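You operate a simulated robot arm through the tools that you are given. There is no shell and no other tool. Be economical: measure what you need, move in short steps, check, and stop when the job is done.

The job below is to be done with a simulated robot arm. You get a single attempt, and the scene is never put back.

TASK
Set the width dial to the brown belt's tag, then wind the belt into a flat coil.
Fine: keeper arm over it to wind and off at the end; the belt stays on the platen.

The check looks at the end state, three seconds after you hand in, the way a careful person would. Anything else that was tipped, shoved, dropped, spilled or broken makes it a failure.

THE ROBOT
A 6-joint arm with a two-finger parallel gripper, fixed in place. Base frame: the origin is at the foot of the arm, x ahead of it, y to its left, z up; the work surface is at about z = 6. Readings come in mm, degrees, newtons and seconds.
With the tool pointing down near the work surface it reaches from about 140 to 580 mm from the base axis. Its first joint turns from -66.0 to 66.0 degrees. Payload 2.1 kg.
Tool frame: the origin (TCP) lies between the finger pads and is the grasp point; the fingertips stand 30 mm ahead of it; z points along the fingers, y is the line along which they close. Largest opening 94 mm; finger width 28, thickness 10; the body of the gripper, 50 by 96 mm, starts 55 mm behind the TCP.
Orientation is that of the tool frame in the base frame, as a unit quaternion [x, y, z, w]. With the fingers straight down and closing along the base's y, the tool's x points along the base's -x, its y along +y and its z along -z.

THE INTERFACE
- The arm moves only by the tool drive_tool. Its argument "moves" is a list of rows, each an object (a shift or turn left out is 0, a gripper value left out holds the last) with "linear": the shift along the base's x, y, z in mm, a list of three; "delta_rot": the turn, a rotation vector about the base's x, y, z in degrees, a list of three; "fingers": the closure, from 0 (fully open) to 1 (shut). In form: [{"linear": [tx, ty, tz], "delta_rot": [wx, wy, wz], "fingers": fingers}, ...]. A call has 1 to 20 rows; each row shifts and turns the commanded pose from where the row before left it. Each row takes 0.2 s and may step no farther than 50 mm and 8.6 degrees from the row before; otherwise, or with a gripper value out of range, the whole call is refused. A pose out of reach is approached as far as the arm can. The call stops where the force on the tool passes 90 N (or 10 N more than at its start, if that is more) or the arm is blocked; 0.2 s more then pass. The fingers move at their own pace (about 72 mm/s each) and stop on an object; they squeeze with about 32 N. The grip force told is the motor's: it shows also when the fingers shut on nothing. Time passes only in rows, and 0.2 s behind the last, so rows that do not move let the fingers close. It gives the time, the measured TCP pose, the force on the tool (base axes), the opening and the grip force at its end, in the units of the frame above (readings bear some noise).
- Cameras (640 x 400 px; columns grow to the right, rows downward): "scene" is fixed at [49.2, -360.8, 504]; the picture's right is [0.84, -0.54, 0.00], its down [-0.20, -0.31, -0.93] and it looks along [0.50, 0.79, -0.37] (base axes); focal length 267 px, centre (320, 200). "wrist" rides on the gripper at [76, 14, -103] in the tool frame; the picture's right is [-0.18, 0.98, 0.00], its down [-0.75, -0.14, -0.64] and it looks along [-0.63, -0.12, 0.77] (tool axes); focal length 243 px, centre (320, 200). There is no depth. A picture from a camera that has moved, and an enlarged one, comes with that camera's place and axes in the base frame and with its lens.
- grab_frame(camera): a new picture of that camera. The clock stands still meanwhile.
- inspect(camera, box): a new picture of the part [left, top, right, bottom] of that camera's present view, enlarged. The clock stands still meanwhile.
- close_job(): hands the job in; it is judged then, once.

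Go step by step. Nothing tells you positions but the pictures and the camera data: compare them with the known pose of the tool, close in by small moves and look again before you grip or let go. The budget is 120 turns and 84 pictures, counting those below and the enlarged ones. Unless the task says otherwise, let go and move clear before handing in, and close with one line.

The tools are called after "Call:" as name(argument=value, ...) on one line, values as JSON. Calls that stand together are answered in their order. drive_tool: Moves the arm, as the interface text tells. Its arguments: {"type":"object","properties":{"moves":{"type":"array"}},"required":["moves"]} The other tools are called the same way: grab_frame (camera) takes a picture; inspect (camera, box) takes an enlarged picture of a part of a camera's view; close_job () hands the job in.

At the start:

```text
t: 0.0
eef_pos: [307.0, 6.6, 397.1]
orientation: [-0.001, 1.0, 0.002, 0.001]
wrist_force: [0.3, -0.4, 0.2]
gripper_width: 94.0
finger_force: 0.1
```

scene: 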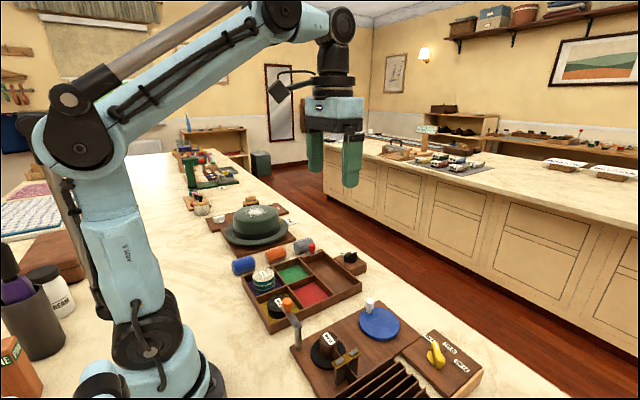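
wrist: 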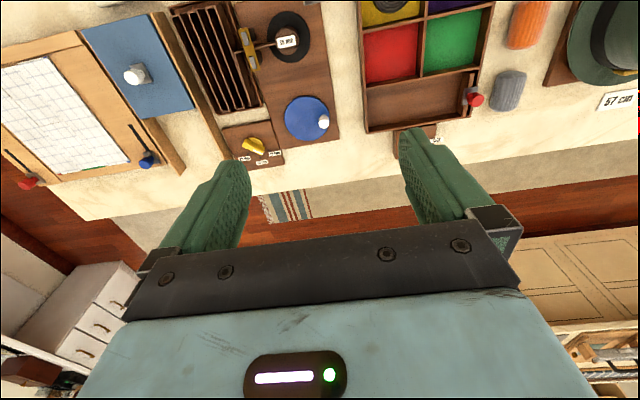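

I see a wooden board with a blue disc (platen?), a black dial, a yellow pointer on a small block and a slotted rack. I'll look closer at that station.

Call:
inspect(camera="scene", box=[220, 230, 500, 400])

Call:
inspect(camera="wrist", box=[160, 0, 360, 180])

Call:
inspect(camera="scene", box=[160, 120, 360, 280])

```text
2.29 times, centred on (360, 315) of scene
camera zoom: at [49.2, -360.8, 504.0], right [0.84, -0.54, 0.0], down [-0.2, -0.31, -0.93], along [0.5, 0.79, -0.37], focal length 610 px, centre (229, -63)
```

zoom: 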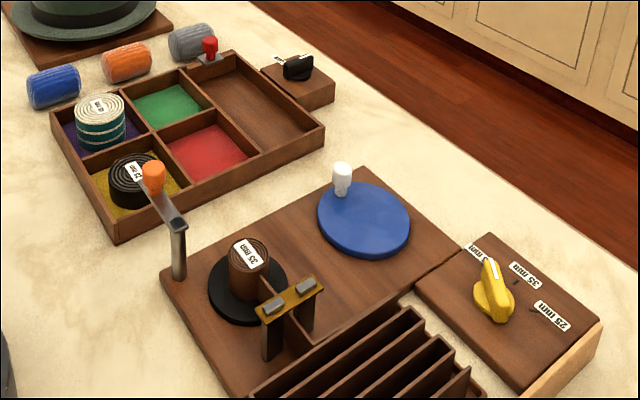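

```text
2.22 times, centred on (260, 90) of wrist
camera zoom: at [230.9, 19.8, 499.3], right [0.18, 0.98, 0.0], down [0.75, -0.14, 0.64], along [0.63, -0.12, -0.77], focal length 539 px, centre (453, 444)
```

zoom: 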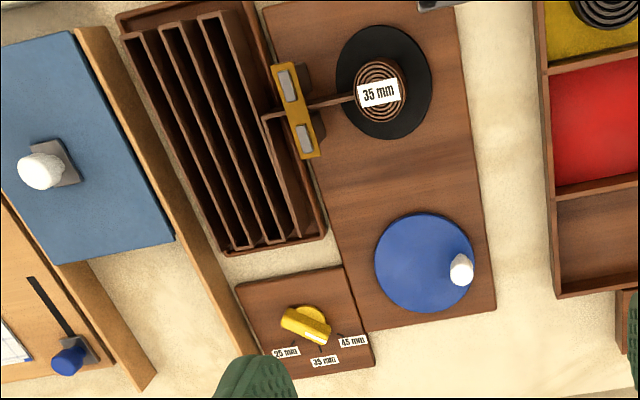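

```text
2.50 times, centred on (260, 200) of scene
camera zoom: at [49.2, -360.8, 504.0], right [0.84, -0.54, 0.0], down [-0.2, -0.31, -0.93], along [0.5, 0.79, -0.37], focal length 667 px, centre (470, 200)
```

zoom: 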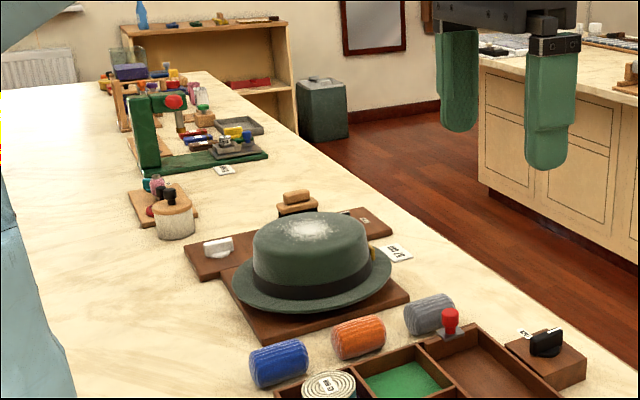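

The brown belt's coil tag reads 35 mm. It sits on the black platen near (271,-39), with the blue crank near (406,-39), the yellow dial near (438,-155) and the keeper arm knob near (231,5). I'll move in for a closer look at the dial and keeper.

Call:
drive_tool(moves=[{"linear": [-20, -25, -20]}, {"linear": [-20, -25, -20]}, {"linear": [-20, -25, -20]}, {"linear": [-20, -15, -20]}, {}])

Call:
grab_frame(camera="wrist")

Call:
inspect(camera="scene", box=[280, 280, 420, 400])

Call:
inspect(camera="scene", box=[390, 310, 500, 400])

```text
t: 1.2
eef_pos: [229.1, -83.2, 315.3]
orientation: [-0.002, 1.0, 0.0, 0.001]
wrist_force: [0.4, -0.2, -0.2]
gripper_width: 94.1
finger_force: 0.0
```

```text
78 pictures are left
camera wrist: at [151.6, -70.3, 418.2], right [0.18, 0.98, 0.0], down [0.75, -0.14, 0.64], along [0.63, -0.12, -0.77], focal length 243 px, centre (320, 200)
```

wrist: 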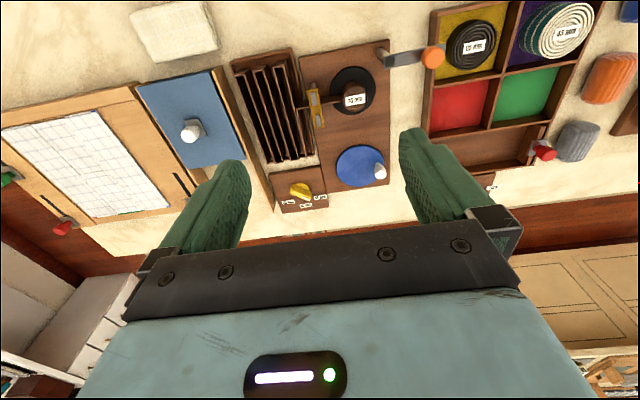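

```text
3.33 times, centred on (350, 340) of scene
camera zoom: at [49.2, -360.8, 504.0], right [0.84, -0.54, 0.0], down [-0.2, -0.31, -0.93], along [0.5, 0.79, -0.37], focal length 889 px, centre (220, -267)
```

zoom: 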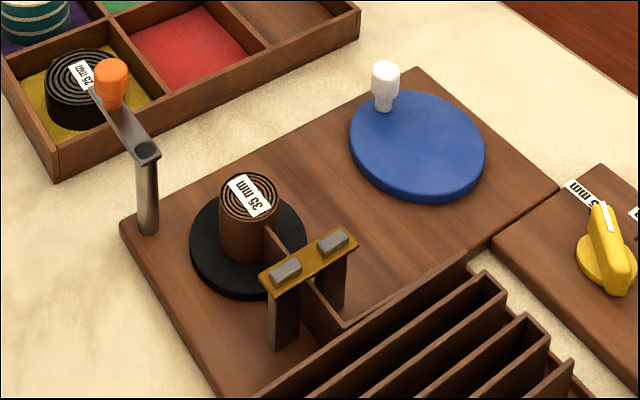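

```text
4.44 times, centred on (445, 355) of scene
camera zoom: at [49.2, -360.8, 504.0], right [0.84, -0.54, 0.0], down [-0.2, -0.31, -0.93], along [0.5, 0.79, -0.37], focal length 1186 px, centre (-236, -489)
```

zoom: 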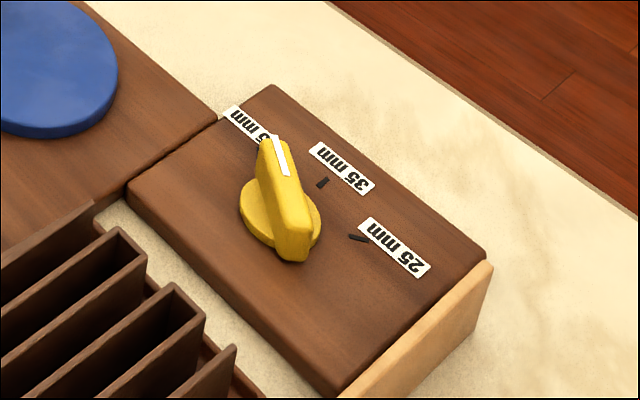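

The dial's white mark points at 45, and the 35 tick is about 45° clockwise of it. I'll go over the dial for a close look.

Call:
drive_tool(moves=[{"linear": [40, -18, 0]}, {"linear": [40, -18, 0]}, {"linear": [40, -18, -20]}, {"linear": [40, -18, -25]}, {"linear": [40, -17, -25]}, {"linear": [0, 0, -40]}, {"linear": [0, 0, -40]}, {}, {}])

Call:
grab_frame(camera="wrist")

Call:
inspect(camera="scene", box=[390, 250, 550, 400])

```text
refused: row 4 steps farther than a row can; nothing moved
```

```text
75 pictures are left
camera wrist: at [151.6, -70.3, 418.2], right [0.18, 0.98, 0.0], down [0.75, -0.14, 0.64], along [0.63, -0.12, -0.77], focal length 243 px, centre (320, 200)
```

wrist: 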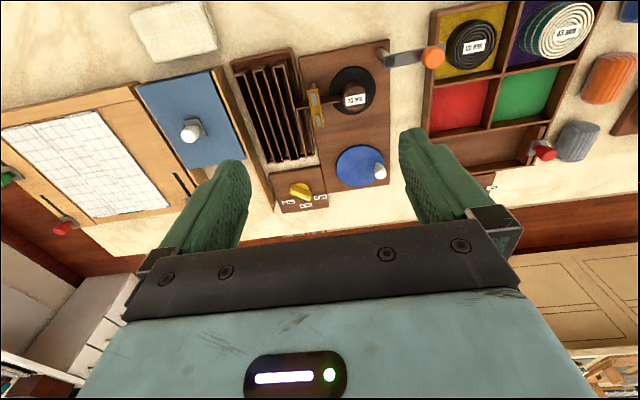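

```text
2.67 times, centred on (470, 325) of scene
camera zoom: at [49.2, -360.8, 504.0], right [0.84, -0.54, 0.0], down [-0.2, -0.31, -0.93], along [0.5, 0.79, -0.37], focal length 712 px, centre (-80, -133)
```

zoom: 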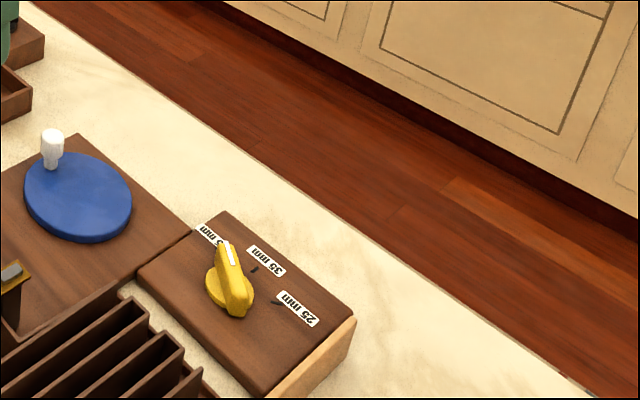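

The step was a bit too long for one row; I'll resend with smaller steps, before taking pictures.

Call:
drive_tool(moves=[{"linear": [38, -17, 0]}, {"linear": [38, -17, 0]}, {"linear": [38, -17, -20]}, {"linear": [38, -17, -25]}, {"linear": [38, -17, -25]}, {"linear": [5, -2, -40]}, {"linear": [0, 0, -40]}, {}, {}])

```text
t: 3.2
eef_pos: [423.2, -169.4, 166.2]
orientation: [-0.001, 1.0, 0.0, 0.0]
wrist_force: [0.0, 0.2, 0.1]
gripper_width: 93.9
finger_force: 0.0
```

Now a close look at the dial from above it.

Call:
grab_frame(camera="wrist")

Call:
inspect(camera="wrist", box=[240, 60, 400, 160])

Call:
inspect(camera="scene", box=[360, 220, 520, 400])

```text
73 pictures are left
camera wrist: at [345.7, -156.5, 268.7], right [0.18, 0.98, 0.0], down [0.75, -0.14, 0.64], along [0.63, -0.12, -0.77], focal length 243 px, centre (320, 200)
```

wrist: 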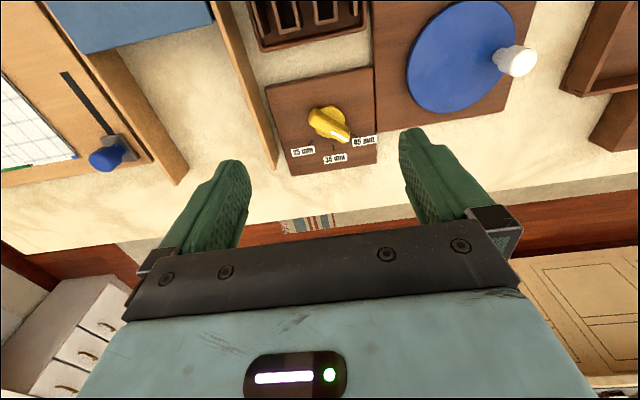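

```text
4.00 times, centred on (320, 110) of wrist
camera zoom: at [345.7, -156.5, 268.7], right [0.18, 0.98, 0.0], down [0.75, -0.14, 0.64], along [0.63, -0.12, -0.77], focal length 970 px, centre (320, 560)
```

zoom: 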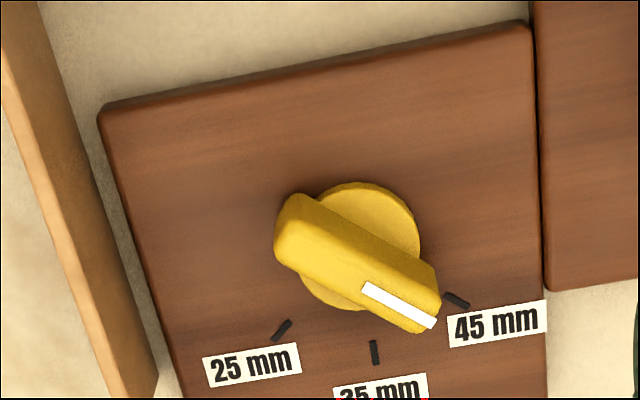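

```text
2.22 times, centred on (440, 310) of scene
camera zoom: at [49.2, -360.8, 504.0], right [0.84, -0.54, 0.0], down [-0.2, -0.31, -0.93], along [0.5, 0.79, -0.37], focal length 593 px, centre (53, -44)
```

zoom: 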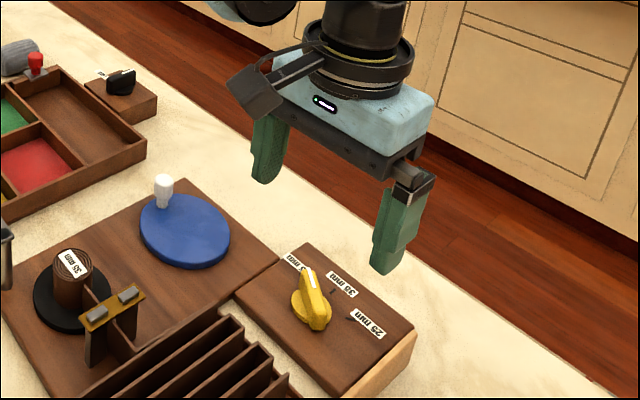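

Dial hub is near (441,-165), handle at about +47° from x, top around z≈45. I'll rotate the tool 48°, narrow the fingers, and lower above it.

Call:
drive_tool(moves=[{"linear": [3, 1, 0], "delta_rot": [0, 0, 8], "fingers": 0.45}, {"linear": [3, 1, 0], "delta_rot": [0, 0, 8]}, {"linear": [3, 1, 0], "delta_rot": [0, 0, 8]}, {"linear": [3, 1, -20], "delta_rot": [0, 0, 8]}, {"linear": [3, 0, -20], "delta_rot": [0, 0, 8]}, {"linear": [3, 0, -20], "delta_rot": [0, 0, 8]}, {}, {}])

Call:
grab_frame(camera="wrist")

Call:
inspect(camera="scene", box=[380, 270, 520, 400])

```text
t: 5.0
eef_pos: [439.9, -168.0, 107.1]
orientation: [-0.409, 0.913, 0.001, 0.001]
wrist_force: [-0.7, 0.0, 0.4]
gripper_width: 51.7
finger_force: 0.1
```

```text
70 pictures are left
camera wrist: at [378.4, -215.8, 209.2], right [-0.61, 0.79, 0.0], down [0.61, 0.47, 0.64], along [0.51, 0.39, -0.77], focal length 243 px, centre (320, 200)
```

wrist: 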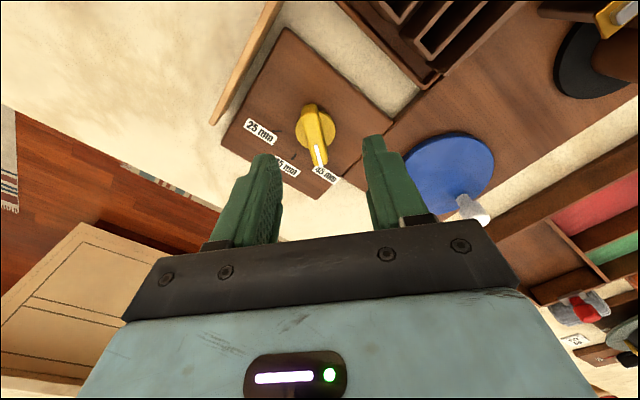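

```text
3.08 times, centred on (450, 335) of scene
camera zoom: at [49.2, -360.8, 504.0], right [0.84, -0.54, 0.0], down [-0.2, -0.31, -0.93], along [0.5, 0.79, -0.37], focal length 821 px, centre (-80, -215)
```

zoom: 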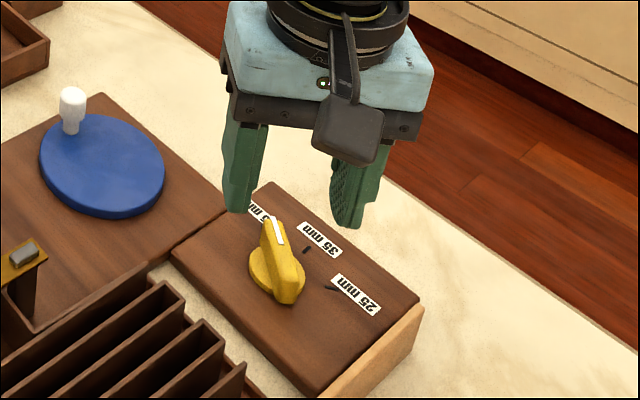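

The handle lines up with the tool heading; small lateral correction, then lower to grasp height.

Call:
drive_tool(moves=[{"linear": [1, -3, -20]}, {"linear": [0, 0, -20]}, {}, {}])

Call:
inspect(camera="wrist", box=[220, 80, 420, 240])

Call:
inspect(camera="scene", box=[380, 280, 520, 400])

```text
t: 6.0
eef_pos: [441.7, -172.1, 66.2]
orientation: [-0.407, 0.913, 0.0, 0.001]
wrist_force: [0.1, -0.1, 0.3]
gripper_width: 51.6
finger_force: 0.1
```

```text
2.50 times, centred on (320, 160) of wrist
camera zoom: at [379.9, -218.8, 168.6], right [-0.61, 0.79, 0.0], down [0.61, 0.47, 0.64], along [0.51, 0.39, -0.77], focal length 606 px, centre (320, 300)
```

zoom: 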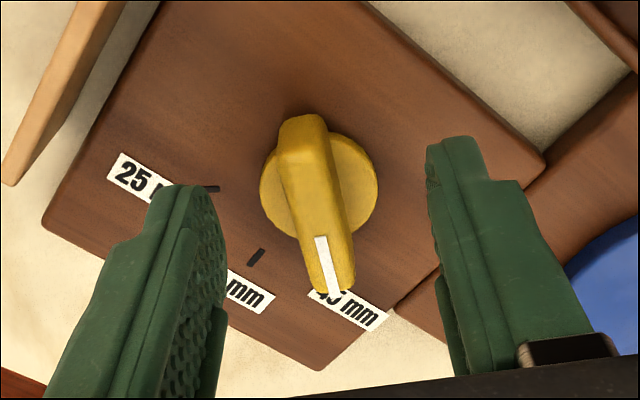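

```text
3.33 times, centred on (450, 340) of scene
camera zoom: at [49.2, -360.8, 504.0], right [0.84, -0.54, 0.0], down [-0.2, -0.31, -0.93], along [0.5, 0.79, -0.37], focal length 889 px, centre (-113, -267)
```

zoom: 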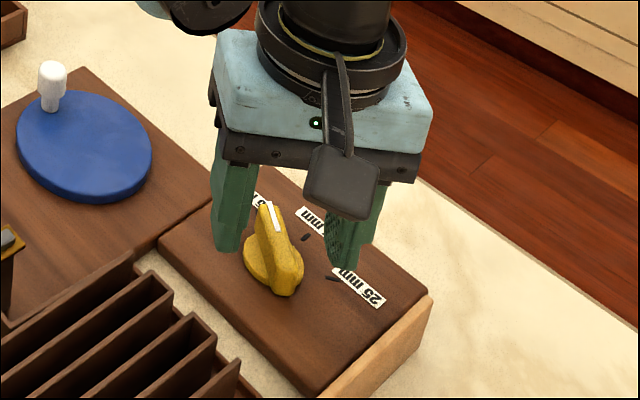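

The fingers straddle the handle centred. Lower 8 mm and close.

Call:
drive_tool(moves=[{"linear": [0, 0, -4]}, {"linear": [0, 0, -4]}, {}, {"fingers": 1.0}, {}, {}, {}])

Call:
inspect(camera="wrist", box=[220, 80, 420, 240])

```text
t: 7.6
eef_pos: [443.0, -171.1, 59.0]
orientation: [-0.407, 0.914, -0.004, 0.004]
wrist_force: [26.4, -20.0, -7.8]
gripper_width: 12.7
finger_force: 45.0
```

```text
2.50 times, centred on (320, 160) of wrist
camera zoom: at [380.5, -219.2, 160.6], right [-0.61, 0.79, -0.01], down [0.6, 0.47, 0.65], along [0.52, 0.39, -0.76], focal length 606 px, centre (320, 300)
```

zoom: 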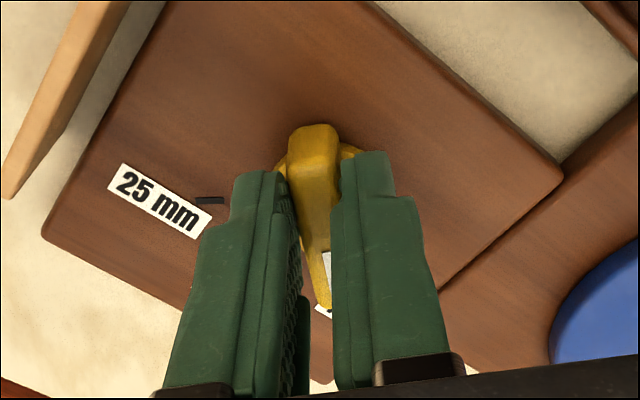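

Gripped (12.7 mm). I'll relieve the side force and turn the dial about -46°.

Call:
drive_tool(moves=[{"linear": [1.5, -1, 0]}, {"delta_rot": [0, 0, -7]}, {"delta_rot": [0, 0, -7]}, {"delta_rot": [0, 0, -7]}, {"delta_rot": [0, 0, -7]}, {"delta_rot": [0, 0, -7]}, {"delta_rot": [0, 0, -7]}, {"delta_rot": [0, 0, -4]}, {}])

Call:
inspect(camera="wrist", box=[220, 80, 420, 240])

Call:
inspect(camera="scene", box=[380, 280, 520, 400])

```text
t: 9.6
eef_pos: [441.2, -166.2, 59.5]
orientation: [-0.02, 1.0, 0.009, -0.005]
wrist_force: [-27.8, 43.1, -14.2]
gripper_width: 13.0
finger_force: 45.0
```

```text
2.50 times, centred on (320, 160) of wrist
camera zoom: at [365.1, -156.9, 162.2], right [0.15, 0.99, 0.02], down [0.77, -0.12, 0.63], along [0.63, -0.08, -0.77], focal length 606 px, centre (320, 300)
```

zoom: 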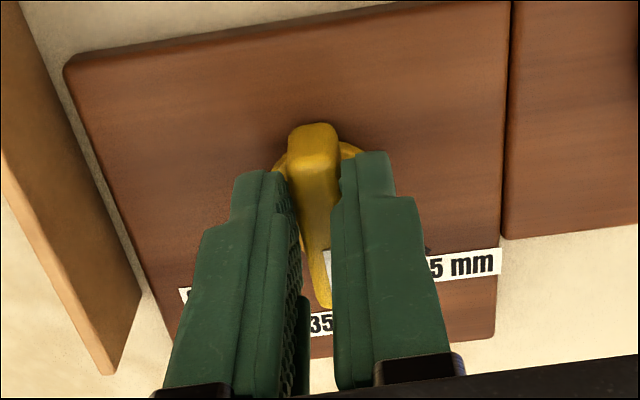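

```text
3.33 times, centred on (450, 340) of scene
camera zoom: at [49.3, -360.8, 504.0], right [0.84, -0.54, 0.0], down [-0.2, -0.31, -0.93], along [0.5, 0.79, -0.37], focal length 889 px, centre (-113, -267)
```

zoom: 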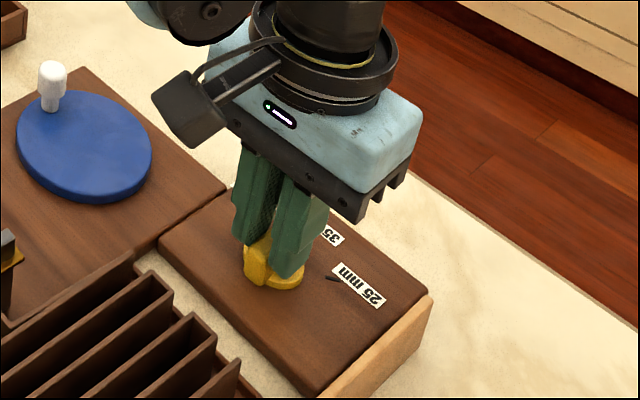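

The dial followed the turn; its centre is about y=-166, so I'll relieve the side load, open and rise to check.

Call:
drive_tool(moves=[{"linear": [-1, 3, 0]}, {"linear": [-1, 3, 0]}, {}, {"fingers": 0.45}, {}, {}, {"linear": [0, 0, 20]}, {"linear": [0, 0, 30]}, {"linear": [-20, 0, 30]}, {}])

Call:
inspect(camera="wrist", box=[240, 60, 400, 160])

Call:
inspect(camera="scene", box=[390, 310, 500, 400])

```text
t: 11.8
eef_pos: [421.5, -164.8, 141.4]
orientation: [-0.018, 1.0, 0.0, 0.001]
wrist_force: [-0.2, -0.2, -0.6]
gripper_width: 51.5
finger_force: 0.0
```

```text
4.00 times, centred on (320, 110) of wrist
camera zoom: at [343.4, -154.3, 243.3], right [0.15, 0.99, 0.0], down [0.76, -0.11, 0.64], along [0.64, -0.09, -0.77], focal length 970 px, centre (320, 560)
```

zoom: 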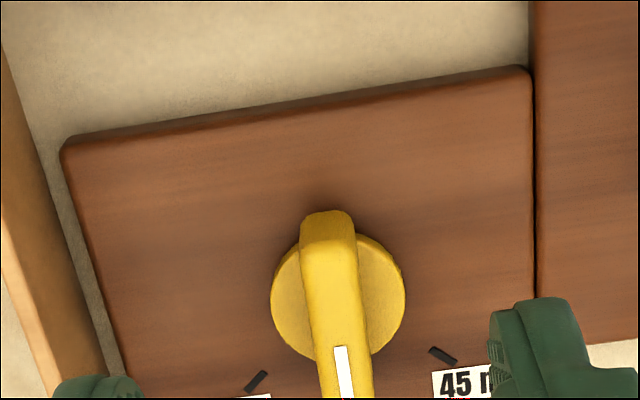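

```text
4.44 times, centred on (445, 355) of scene
camera zoom: at [49.2, -360.8, 504.0], right [0.84, -0.54, 0.0], down [-0.2, -0.31, -0.93], along [0.5, 0.79, -0.37], focal length 1186 px, centre (-236, -489)
```

zoom: 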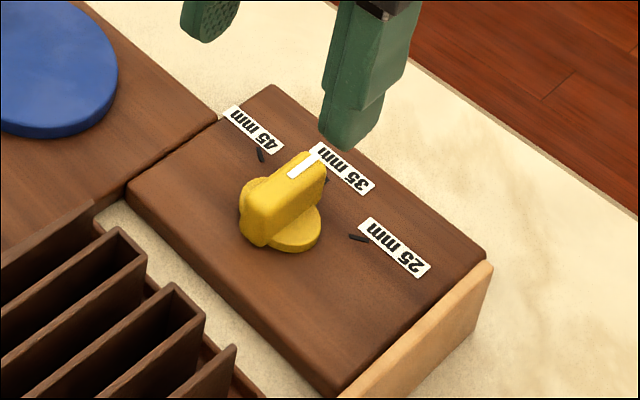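

The dial now points at 35. Next is the keeper arm: knob near (228,50,92), post near (224,0). I'll move over it to look.

Call:
drive_tool(moves=[{"linear": [-20, 5, 40]}, {"linear": [-35, 25, 25]}, {"linear": [-40, 25, 0]}, {"linear": [-40, 25, 0]}, {"linear": [-40, 25, 0]}, {"linear": [-16, 25, 0]}, {"linear": [0, 25, 0]}, {}, {}])

Call:
grab_frame(camera="wrist")

Call:
inspect(camera="scene", box=[250, 260, 410, 400])

```text
t: 13.8
eef_pos: [229.6, -8.5, 205.4]
orientation: [-0.018, 1.0, 0.0, 0.001]
wrist_force: [-0.7, 0.2, 0.5]
gripper_width: 51.8
finger_force: 0.1
```

```text
61 pictures are left
camera wrist: at [153.1, 2.1, 307.1], right [0.15, 0.99, 0.0], down [0.76, -0.11, 0.64], along [0.64, -0.09, -0.77], focal length 243 px, centre (320, 200)
```

wrist: 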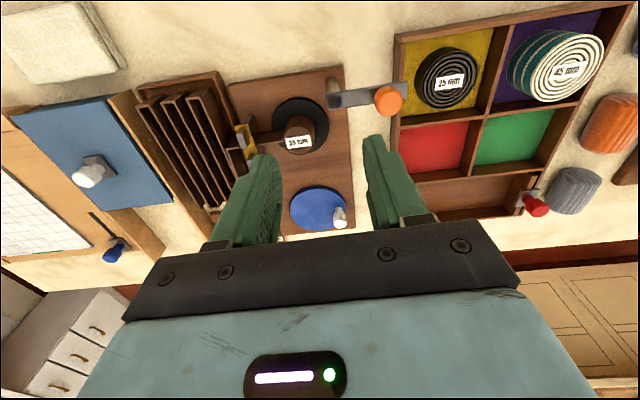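

```text
2.86 times, centred on (330, 330) of scene
camera zoom: at [49.2, -360.8, 504.0], right [0.84, -0.54, 0.0], down [-0.2, -0.31, -0.93], along [0.5, 0.79, -0.37], focal length 762 px, centre (291, -171)
```

zoom: 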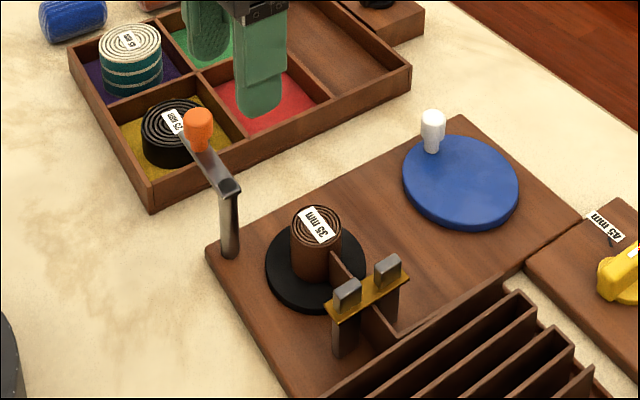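

Knob ≈ (230,51,90), post ≈ (225,4), coil centre ≈ (266,-37). I'll yaw the tool 88° so the fingers close across the arm, and hover over the knob.

Call:
drive_tool(moves=[{"linear": [0, 6, 0], "delta_rot": [0, 0, 8]}, {"linear": [0, 6, 0], "delta_rot": [0, 0, 8]}, {"linear": [0, 6, 0], "delta_rot": [0, 0, 8]}, {"linear": [0, 6, 0], "delta_rot": [0, 0, 8]}, {"linear": [0, 6, 0], "delta_rot": [0, 0, 8]}, {"linear": [0, 6, 0], "delta_rot": [0, 0, 8]}, {"linear": [0, 6, 0], "delta_rot": [0, 0, 8]}, {"linear": [0, 6, 0], "delta_rot": [0, 0, 8]}, {"linear": [0, 6, 0], "delta_rot": [0, 0, 8]}, {"linear": [0, 3, -15], "delta_rot": [0, 0, 8]}, {"linear": [0, 2, -15], "delta_rot": [0, 0, 8]}, {}, {}])

Call:
grab_frame(camera="wrist")

Call:
inspect(camera="scene", box=[220, 220, 380, 340])

```text
t: 16.6
eef_pos: [229.9, 49.4, 174.3]
orientation: [0.708, -0.707, 0.0, 0.0]
wrist_force: [0.6, 0.6, 0.7]
gripper_width: 51.8
finger_force: 0.1
```

```text
59 pictures are left
camera wrist: at [215.8, -27.0, 276.9], right [-0.98, 0.18, 0.0], down [0.14, 0.75, 0.64], along [0.12, 0.63, -0.77], focal length 243 px, centre (320, 200)
```

wrist: 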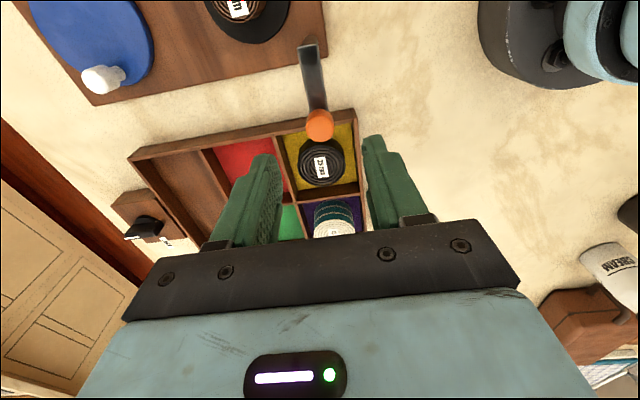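

```text
3.33 times, centred on (300, 280) of scene
camera zoom: at [49.2, -360.8, 504.0], right [0.84, -0.54, 0.0], down [-0.2, -0.31, -0.93], along [0.5, 0.79, -0.37], focal length 889 px, centre (387, -67)
```

zoom: 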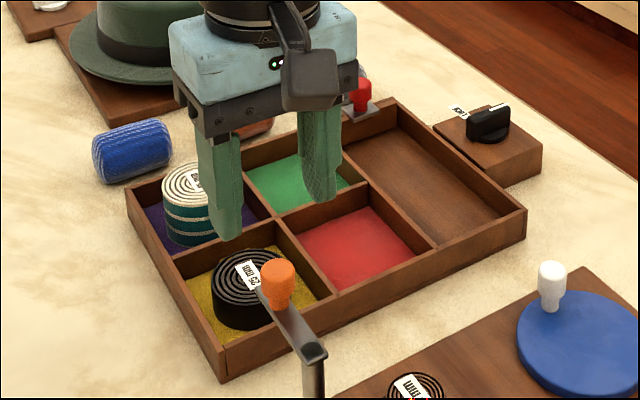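

Lowering in steps above the knob to see the height.

Call:
drive_tool(moves=[{"linear": [0, -3, -15]}, {"linear": [0, 0, -12]}, {}, {}])

Call:
inspect(camera="wrist", box=[240, 80, 400, 220])

Call:
inspect(camera="scene", box=[240, 250, 340, 340])

```text
t: 17.6
eef_pos: [230.7, 47.8, 146.7]
orientation: [0.708, -0.706, -0.001, -0.001]
wrist_force: [-0.4, -0.1, 0.3]
gripper_width: 51.7
finger_force: 0.0
```

```text
2.86 times, centred on (320, 150) of wrist
camera zoom: at [215.8, -29.6, 249.0], right [-0.98, 0.18, 0.0], down [0.14, 0.75, 0.64], along [0.12, 0.63, -0.77], focal length 693 px, centre (320, 343)
```

zoom: 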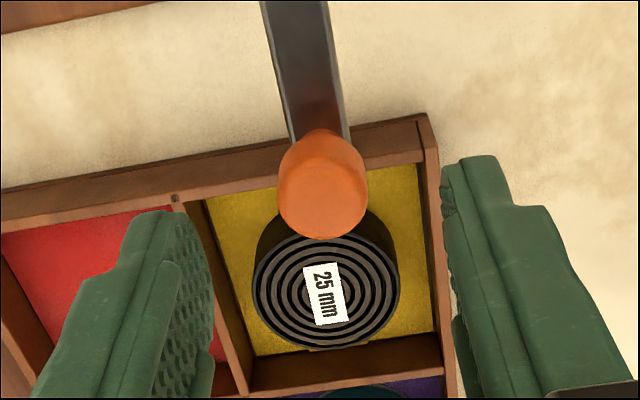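

```text
4.44 times, centred on (290, 295) of scene
camera zoom: at [49.2, -360.8, 504.0], right [0.84, -0.54, 0.0], down [-0.2, -0.31, -0.93], along [0.5, 0.79, -0.37], focal length 1186 px, centre (453, -222)
```

zoom: 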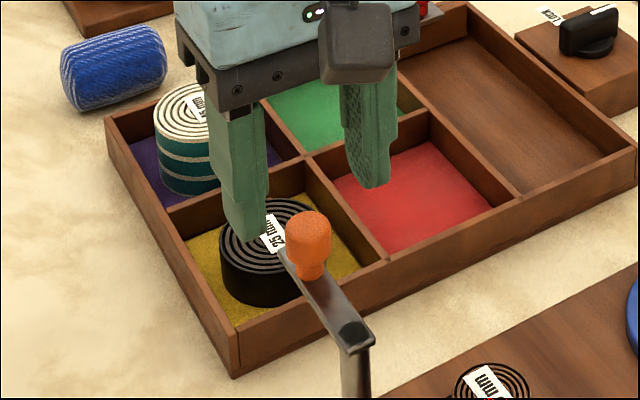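

Knob top is about z≈110, almost under the fingertips. Lower 23 mm, shift 2 mm back, and close.

Call:
drive_tool(moves=[{"linear": [0, -2, -8]}, {"linear": [0, 0, -8]}, {"linear": [0, 0, -7]}, {}, {"fingers": 0.9}, {}, {}, {}])

Call:
inspect(camera="wrist", box=[240, 80, 400, 220])

Call:
inspect(camera="scene", box=[240, 250, 340, 340])

```text
t: 19.4
eef_pos: [229.7, 45.0, 124.1]
orientation: [0.708, -0.706, 0.0, 0.0]
wrist_force: [-0.5, 1.1, -2.9]
gripper_width: 21.3
finger_force: 45.0
```

```text
2.86 times, centred on (320, 150) of wrist
camera zoom: at [215.6, -32.3, 225.5], right [-0.98, 0.18, 0.0], down [0.14, 0.75, 0.64], along [0.12, 0.63, -0.77], focal length 693 px, centre (320, 343)
```

zoom: 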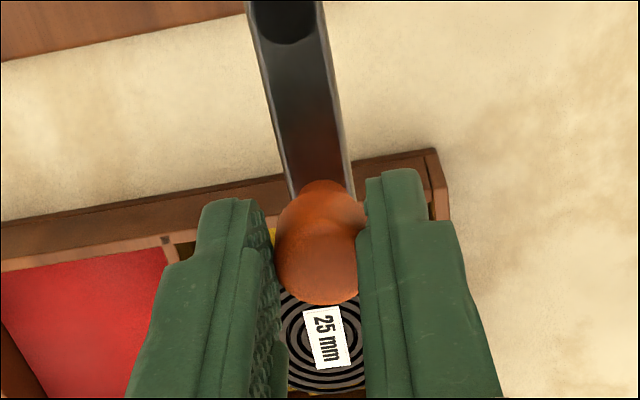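

```text
4.44 times, centred on (290, 295) of scene
camera zoom: at [49.2, -360.8, 504.0], right [0.84, -0.54, 0.0], down [-0.2, -0.31, -0.93], along [0.5, 0.79, -0.37], focal length 1186 px, centre (453, -222)
```

zoom: 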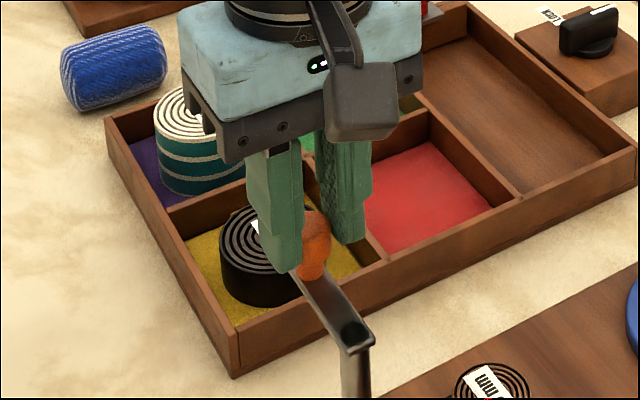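

Gripped the knob (21 mm). Swinging along the arc about the post (~(228,2), R≈42), turning the tool with it, first 40°.

Call:
drive_tool(moves=[{"linear": [5.8, -0.7, 0], "delta_rot": [0, 0, -8]}, {"linear": [5.7, -1.5, 0], "delta_rot": [0, 0, -8]}, {"linear": [5.4, -2.3, 0], "delta_rot": [0, 0, -8]}, {"linear": [5.0, -3.0, 0], "delta_rot": [0, 0, -8]}, {"linear": [4.6, -3.7, 0], "delta_rot": [0, 0, -8]}, {}])

Call:
inspect(camera="scene", box=[250, 250, 390, 370])

```text
t: 20.8
eef_pos: [257.3, 34.4, 123.6]
orientation: [-0.423, 0.906, 0.001, 0.002]
wrist_force: [14.6, 13.3, -31.4]
gripper_width: 21.2
finger_force: 44.8
```

```text
3.33 times, centred on (320, 310) of scene
camera zoom: at [49.3, -360.8, 504.0], right [0.84, -0.54, 0.0], down [-0.2, -0.31, -0.93], along [0.5, 0.79, -0.37], focal length 889 px, centre (320, -167)
```

zoom: 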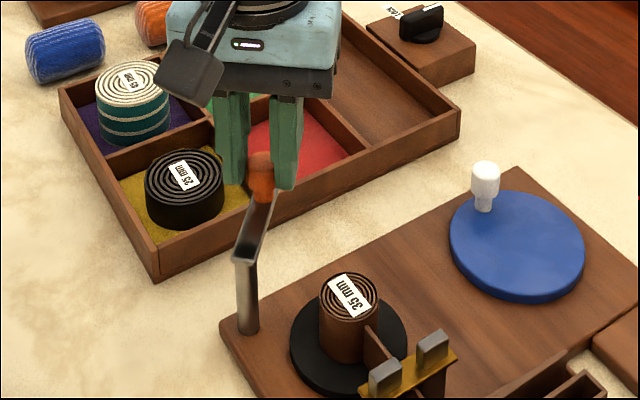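

The swing works; the force suggests a slightly larger radius. I'll adjust outward and continue.

Call:
drive_tool(moves=[{"linear": [2, 1, -1]}, {"linear": [4.4, -4.7, 0], "delta_rot": [0, 0, -8]}, {"linear": [3.7, -5.3, 0], "delta_rot": [0, 0, -8]}, {"linear": [2.9, -5.7, 0], "delta_rot": [0, 0, -8]}, {}])

```text
t: 22.0
eef_pos: [267.6, 16.6, 123.6]
orientation: [-0.224, 0.975, 0.0, -0.003]
wrist_force: [-25.0, -12.4, 21.0]
gripper_width: 21.0
finger_force: 45.1
```

Radius ≈43 about (228,2) fits both readings. Continuing down to about -20°.

Call:
drive_tool(moves=[{"linear": [0, -4, 0.5]}, {"linear": [0.5, -4.2, 0], "delta_rot": [0, 0, -8]}, {"linear": [0.9, -5.9, 0], "delta_rot": [0, 0, -8]}, {"linear": [0, -6, 0], "delta_rot": [0, 0, -8]}, {"linear": [-0.9, -5.9, 0], "delta_rot": [0, 0, -8]}, {"linear": [-1.6, -5.8, 0], "delta_rot": [0, 0, -8]}, {}])

Call:
inspect(camera="scene", box=[270, 270, 410, 390])

Call:
grab_frame(camera="wrist")

```text
t: 23.6
eef_pos: [266.9, -15.2, 124.3]
orientation: [0.122, 0.992, 0.0, -0.003]
wrist_force: [-24.9, 8.4, -26.8]
gripper_width: 20.8
finger_force: 44.6
```

```text
3.33 times, centred on (340, 330) of scene
camera zoom: at [49.3, -360.8, 504.0], right [0.84, -0.54, 0.0], down [-0.2, -0.31, -0.93], along [0.5, 0.79, -0.37], focal length 889 px, centre (253, -233)
```

zoom: 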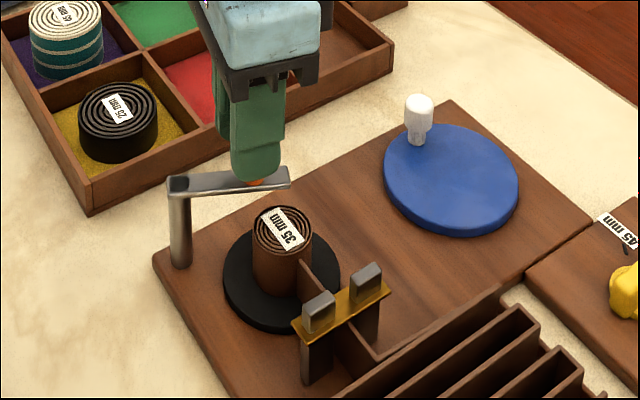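

```text
51 pictures are left
camera wrist: at [196.7, 17.7, 227.0], right [0.42, 0.91, 0.0], down [0.7, -0.32, 0.64], along [0.58, -0.27, -0.77], focal length 243 px, centre (320, 200)
```

wrist: 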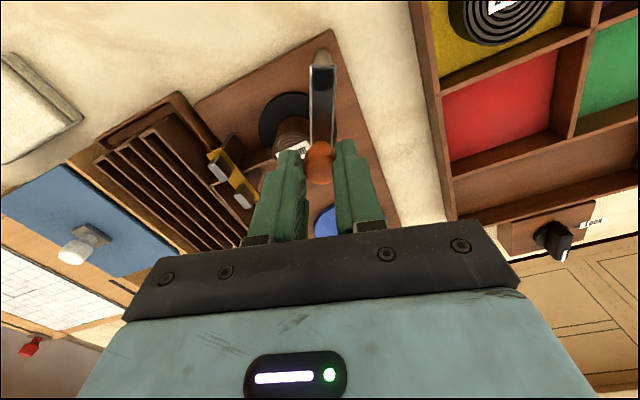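

Arm clears the coil. Another ~22° to bring it over the coil centre.

Call:
drive_tool(moves=[{"linear": [-3.2, -7, 0], "delta_rot": [0, 0, -8]}, {"linear": [-3.7, -5.2, 0.3], "delta_rot": [0, 0, -8]}, {"linear": [-3, -3.8, 0], "delta_rot": [0, 0, -6]}, {}])

Call:
inspect(camera="scene", box=[270, 270, 410, 390])

Call:
inspect(camera="wrist", box=[200, 40, 400, 200])

```text
t: 24.6
eef_pos: [258.7, -26.2, 124.6]
orientation: [0.308, 0.951, 0.006, 0.0]
wrist_force: [-3.8, 36.6, -10.4]
gripper_width: 20.8
finger_force: 44.8
```

```text
3.33 times, centred on (340, 330) of scene
camera zoom: at [49.3, -360.8, 504.0], right [0.84, -0.54, 0.0], down [-0.2, -0.31, -0.93], along [0.5, 0.79, -0.37], focal length 889 px, centre (253, -233)
```

zoom: 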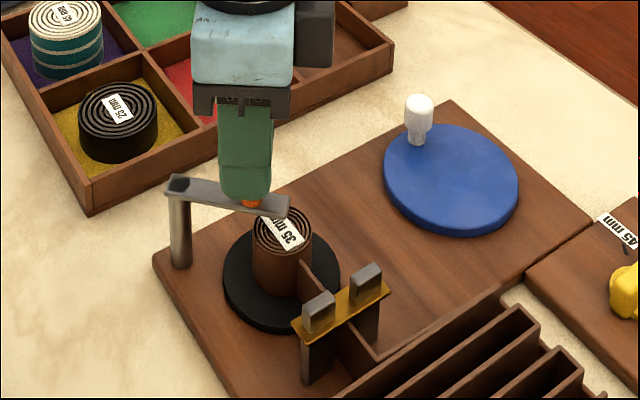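

```text
2.50 times, centred on (300, 120) of wrist
camera zoom: at [205.2, 28.0, 228.2], right [0.73, 0.69, 0.01], down [0.53, -0.56, 0.64], along [0.44, -0.46, -0.77], focal length 606 px, centre (370, 400)
```

zoom: 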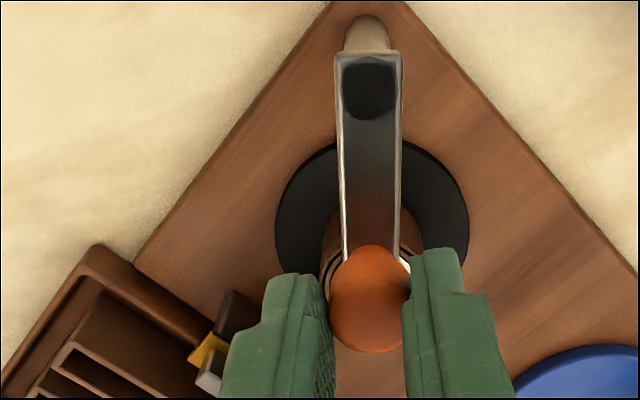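

The arm is centred over the coil. Relieve the load, release and rise.

Call:
drive_tool(moves=[{"linear": [0, 2, 0]}, {"fingers": 0.45}, {}, {}, {"linear": [0, 0, 20]}, {"linear": [0, 0, 30]}, {"linear": [0, 0, 40]}, {}])

Call:
inspect(camera="scene", box=[270, 270, 410, 390])

Call:
grab_frame(camera="wrist")

```text
t: 26.4
eef_pos: [257.3, -27.7, 214.3]
orientation: [0.309, 0.951, 0.0, 0.001]
wrist_force: [0.1, -0.9, 0.2]
gripper_width: 51.3
finger_force: 0.1
```

```text
3.33 times, centred on (340, 330) of scene
camera zoom: at [49.2, -360.8, 504.0], right [0.84, -0.54, 0.0], down [-0.2, -0.31, -0.93], along [0.5, 0.79, -0.37], focal length 889 px, centre (253, -233)
```

zoom: 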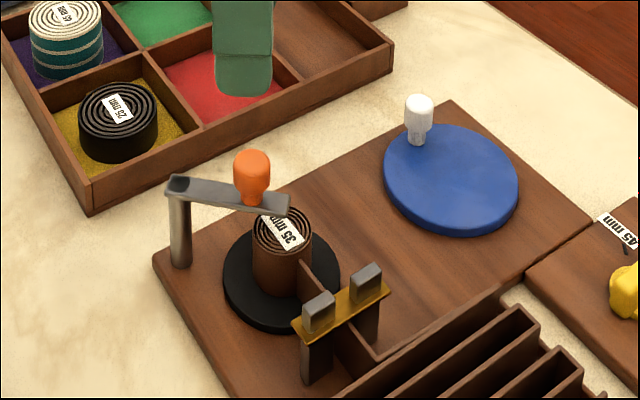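

```text
47 pictures are left
camera wrist: at [204.2, 27.0, 316.6], right [0.73, 0.69, 0.0], down [0.53, -0.56, 0.64], along [0.44, -0.47, -0.77], focal length 243 px, centre (320, 200)
```

wrist: 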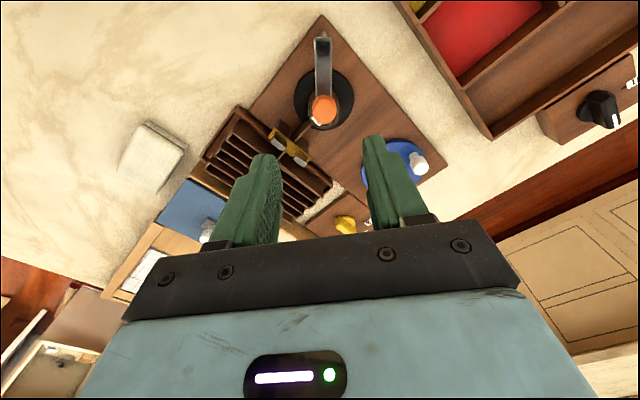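

Keeper is over the coil. Now I need the winding direction; a closer view of the coil and guide.

Call:
drive_tool(moves=[{"linear": [10, 0, 0], "delta_rot": [0, 0, 8]}, {"linear": [10, -5, 0], "delta_rot": [0, 0, 8]}, {"linear": [10, -5, 0], "delta_rot": [0, 0, 8]}, {"linear": [10, -5, 0], "delta_rot": [0, 0, 8]}, {"linear": [10, -5, -10], "delta_rot": [0, 0, 4]}, {}, {}])

Call:
grab_frame(camera="wrist")

Call:
inspect(camera="wrist", box=[220, 0, 340, 100])

```text
t: 28.0
eef_pos: [309.5, -47.1, 203.8]
orientation: [0.0, 1.0, 0.0, 0.0]
wrist_force: [-0.3, 0.7, -0.3]
gripper_width: 51.7
finger_force: 0.0
```

```text
46 pictures are left
camera wrist: at [233.0, -34.4, 306.0], right [0.18, 0.98, 0.0], down [0.75, -0.14, 0.64], along [0.63, -0.12, -0.77], focal length 243 px, centre (320, 200)
```

wrist: 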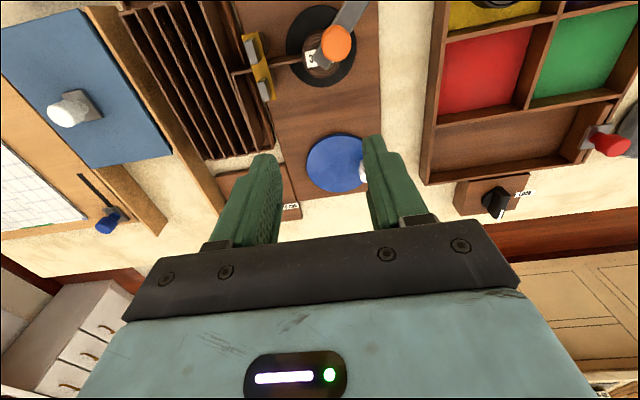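

```text
4.00 times, centred on (280, 50) of wrist
camera zoom: at [233.0, -34.4, 306.0], right [0.18, 0.98, 0.0], down [0.75, -0.14, 0.64], along [0.63, -0.12, -0.77], focal length 970 px, centre (480, 800)
```

zoom: 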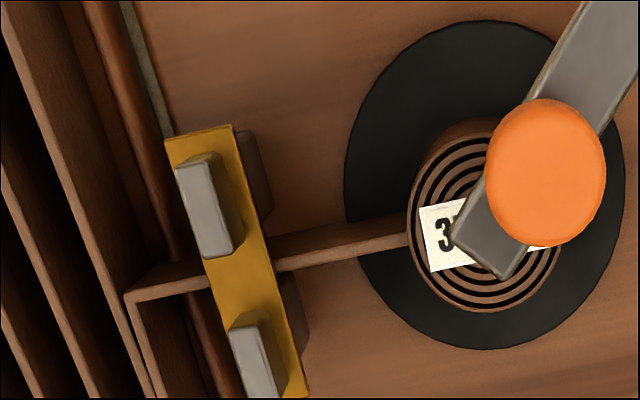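

The belt joins the coil head-on, so I'll determine direction by a small test turn. Moving over the blue crank to locate its knob.

Call:
drive_tool(moves=[{"linear": [30, 5, 0]}, {"linear": [30, 8, 0]}, {"linear": [30, 8, -10]}, {"linear": [0, 8, -15]}, {}, {}])

Call:
grab_frame(camera="wrist")

Call:
inspect(camera="scene", box=[320, 240, 460, 360])

```text
t: 29.4
eef_pos: [398.4, -17.8, 177.2]
orientation: [-0.001, 1.0, -0.001, 0.001]
wrist_force: [-0.3, 0.3, 0.3]
gripper_width: 51.6
finger_force: 0.1
```

```text
44 pictures are left
camera wrist: at [321.1, -4.2, 280.6], right [0.18, 0.98, 0.0], down [0.75, -0.14, 0.64], along [0.63, -0.12, -0.77], focal length 243 px, centre (320, 200)
```

wrist: 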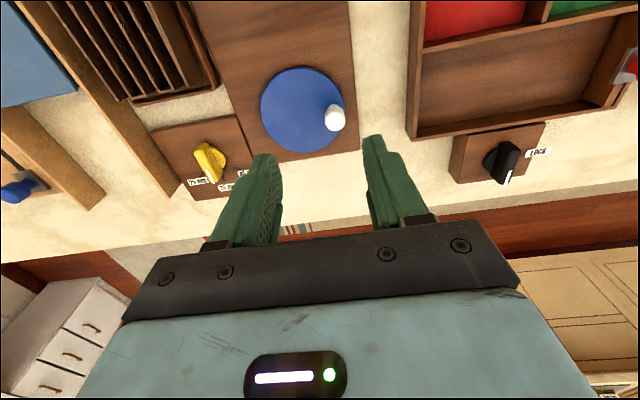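

```text
3.33 times, centred on (390, 300) of scene
camera zoom: at [49.2, -360.8, 504.0], right [0.84, -0.54, 0.0], down [-0.2, -0.31, -0.93], along [0.5, 0.79, -0.37], focal length 889 px, centre (87, -133)
```

zoom: 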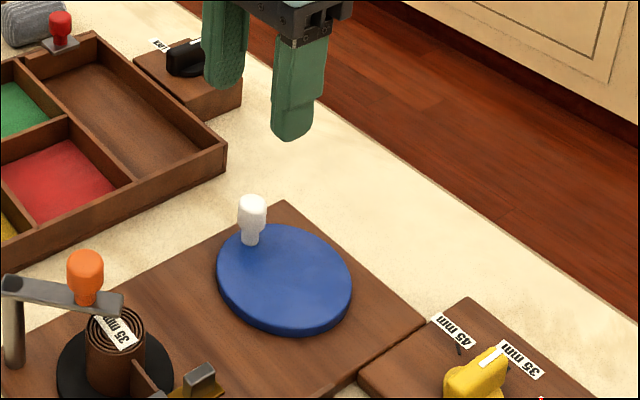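

Crank knob top ≈ (408,-6.5,58); disc centre ≈ (405,-41), R≈35. Lowering over the knob.

Call:
drive_tool(moves=[{"linear": [9, 10, -30]}, {"linear": [0, 1, -30]}, {"linear": [0, 0, -15]}, {}, {}])

Call:
inspect(camera="wrist", box=[220, 80, 420, 240])

Call:
inspect(camera="scene", box=[320, 240, 460, 360])

```text
t: 30.6
eef_pos: [408.6, -5.5, 102.4]
orientation: [-0.001, 1.0, 0.0, 0.001]
wrist_force: [-0.7, -1.0, -0.4]
gripper_width: 51.7
finger_force: 0.1
```

```text
2.50 times, centred on (320, 160) of wrist
camera zoom: at [331.6, 8.3, 205.6], right [0.18, 0.98, 0.0], down [0.75, -0.14, 0.64], along [0.63, -0.12, -0.77], focal length 606 px, centre (320, 300)
```

zoom: 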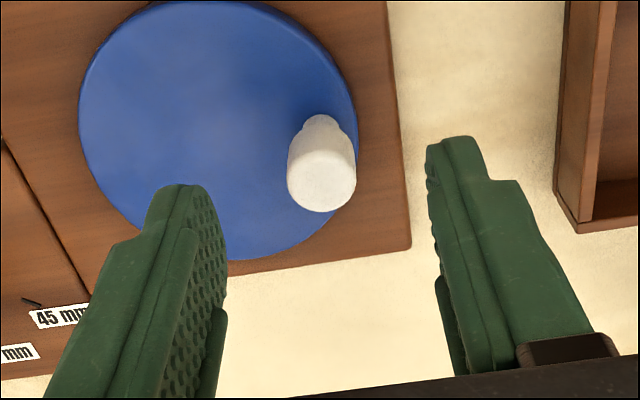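

```text
3.33 times, centred on (390, 300) of scene
camera zoom: at [49.2, -360.8, 504.0], right [0.84, -0.54, 0.0], down [-0.2, -0.31, -0.93], along [0.5, 0.79, -0.37], focal length 889 px, centre (87, -133)
```

zoom: 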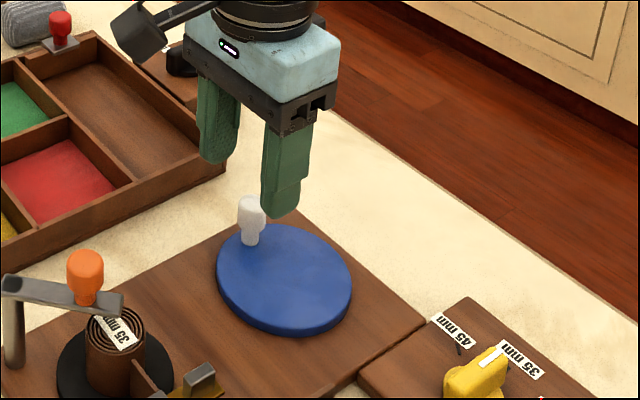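

Knob centred between the fingers. Lower to z≈72 and close.

Call:
drive_tool(moves=[{"linear": [0.5, -0.5, -12]}, {"linear": [0, 0, -10]}, {"linear": [0, 0, -8]}, {}, {"fingers": 0.95}, {}, {}, {}])

Call:
inspect(camera="wrist", box=[220, 80, 420, 240])

```text
t: 32.4
eef_pos: [408.9, -5.0, 73.8]
orientation: [-0.002, 1.0, 0.002, 0.001]
wrist_force: [1.0, 13.1, -6.0]
gripper_width: 19.5
finger_force: 44.9
```

```text
2.50 times, centred on (320, 160) of wrist
camera zoom: at [332.5, 7.2, 176.2], right [0.18, 0.98, 0.0], down [0.75, -0.14, 0.64], along [0.63, -0.11, -0.77], focal length 606 px, centre (320, 300)
```

zoom: 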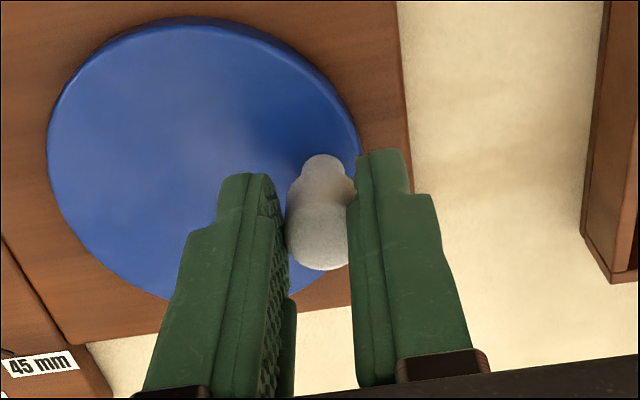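

Knob gripped at about (409,-5). Test: turn the crank ~40° counter-clockwise and watch the belt.

Call:
drive_tool(moves=[{"linear": [-4.6, 0.8, 0]}, {"linear": [-4.6, -0.4, 0]}, {"linear": [-4.4, -1, 0]}, {"linear": [-4.3, -1.7, 0]}, {"linear": [-4.1, -2.2, 0]}, {}])

Call:
inspect(camera="scene", box=[280, 270, 420, 390])

Call:
inspect(camera="wrist", box=[120, 0, 420, 240])

```text
t: 33.8
eef_pos: [386.5, -15.5, 73.2]
orientation: [0.0, 1.0, -0.002, 0.003]
wrist_force: [15.5, -17.5, -17.0]
gripper_width: 19.4
finger_force: 44.8
```

```text
3.33 times, centred on (350, 330) of scene
camera zoom: at [49.3, -360.8, 504.0], right [0.84, -0.54, 0.0], down [-0.2, -0.31, -0.93], along [0.5, 0.79, -0.37], focal length 889 px, centre (220, -233)
```

zoom: 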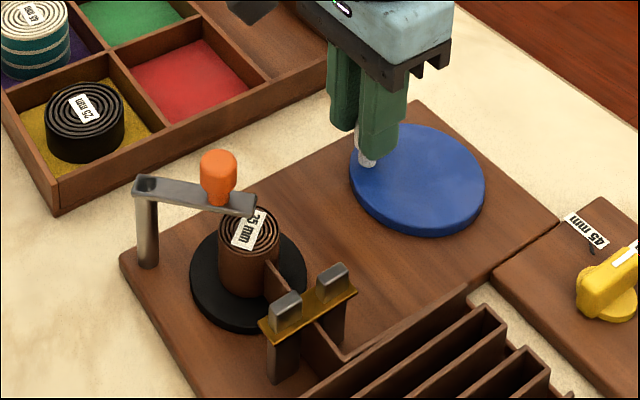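

```text
1.67 times, centred on (270, 120) of wrist
camera zoom: at [309.4, -0.5, 175.9], right [0.18, 0.98, 0.0], down [0.75, -0.14, 0.65], along [0.63, -0.12, -0.76], focal length 404 px, centre (403, 333)
```

zoom: 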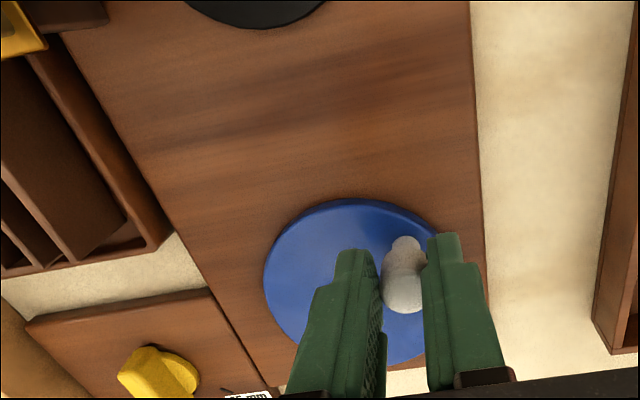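

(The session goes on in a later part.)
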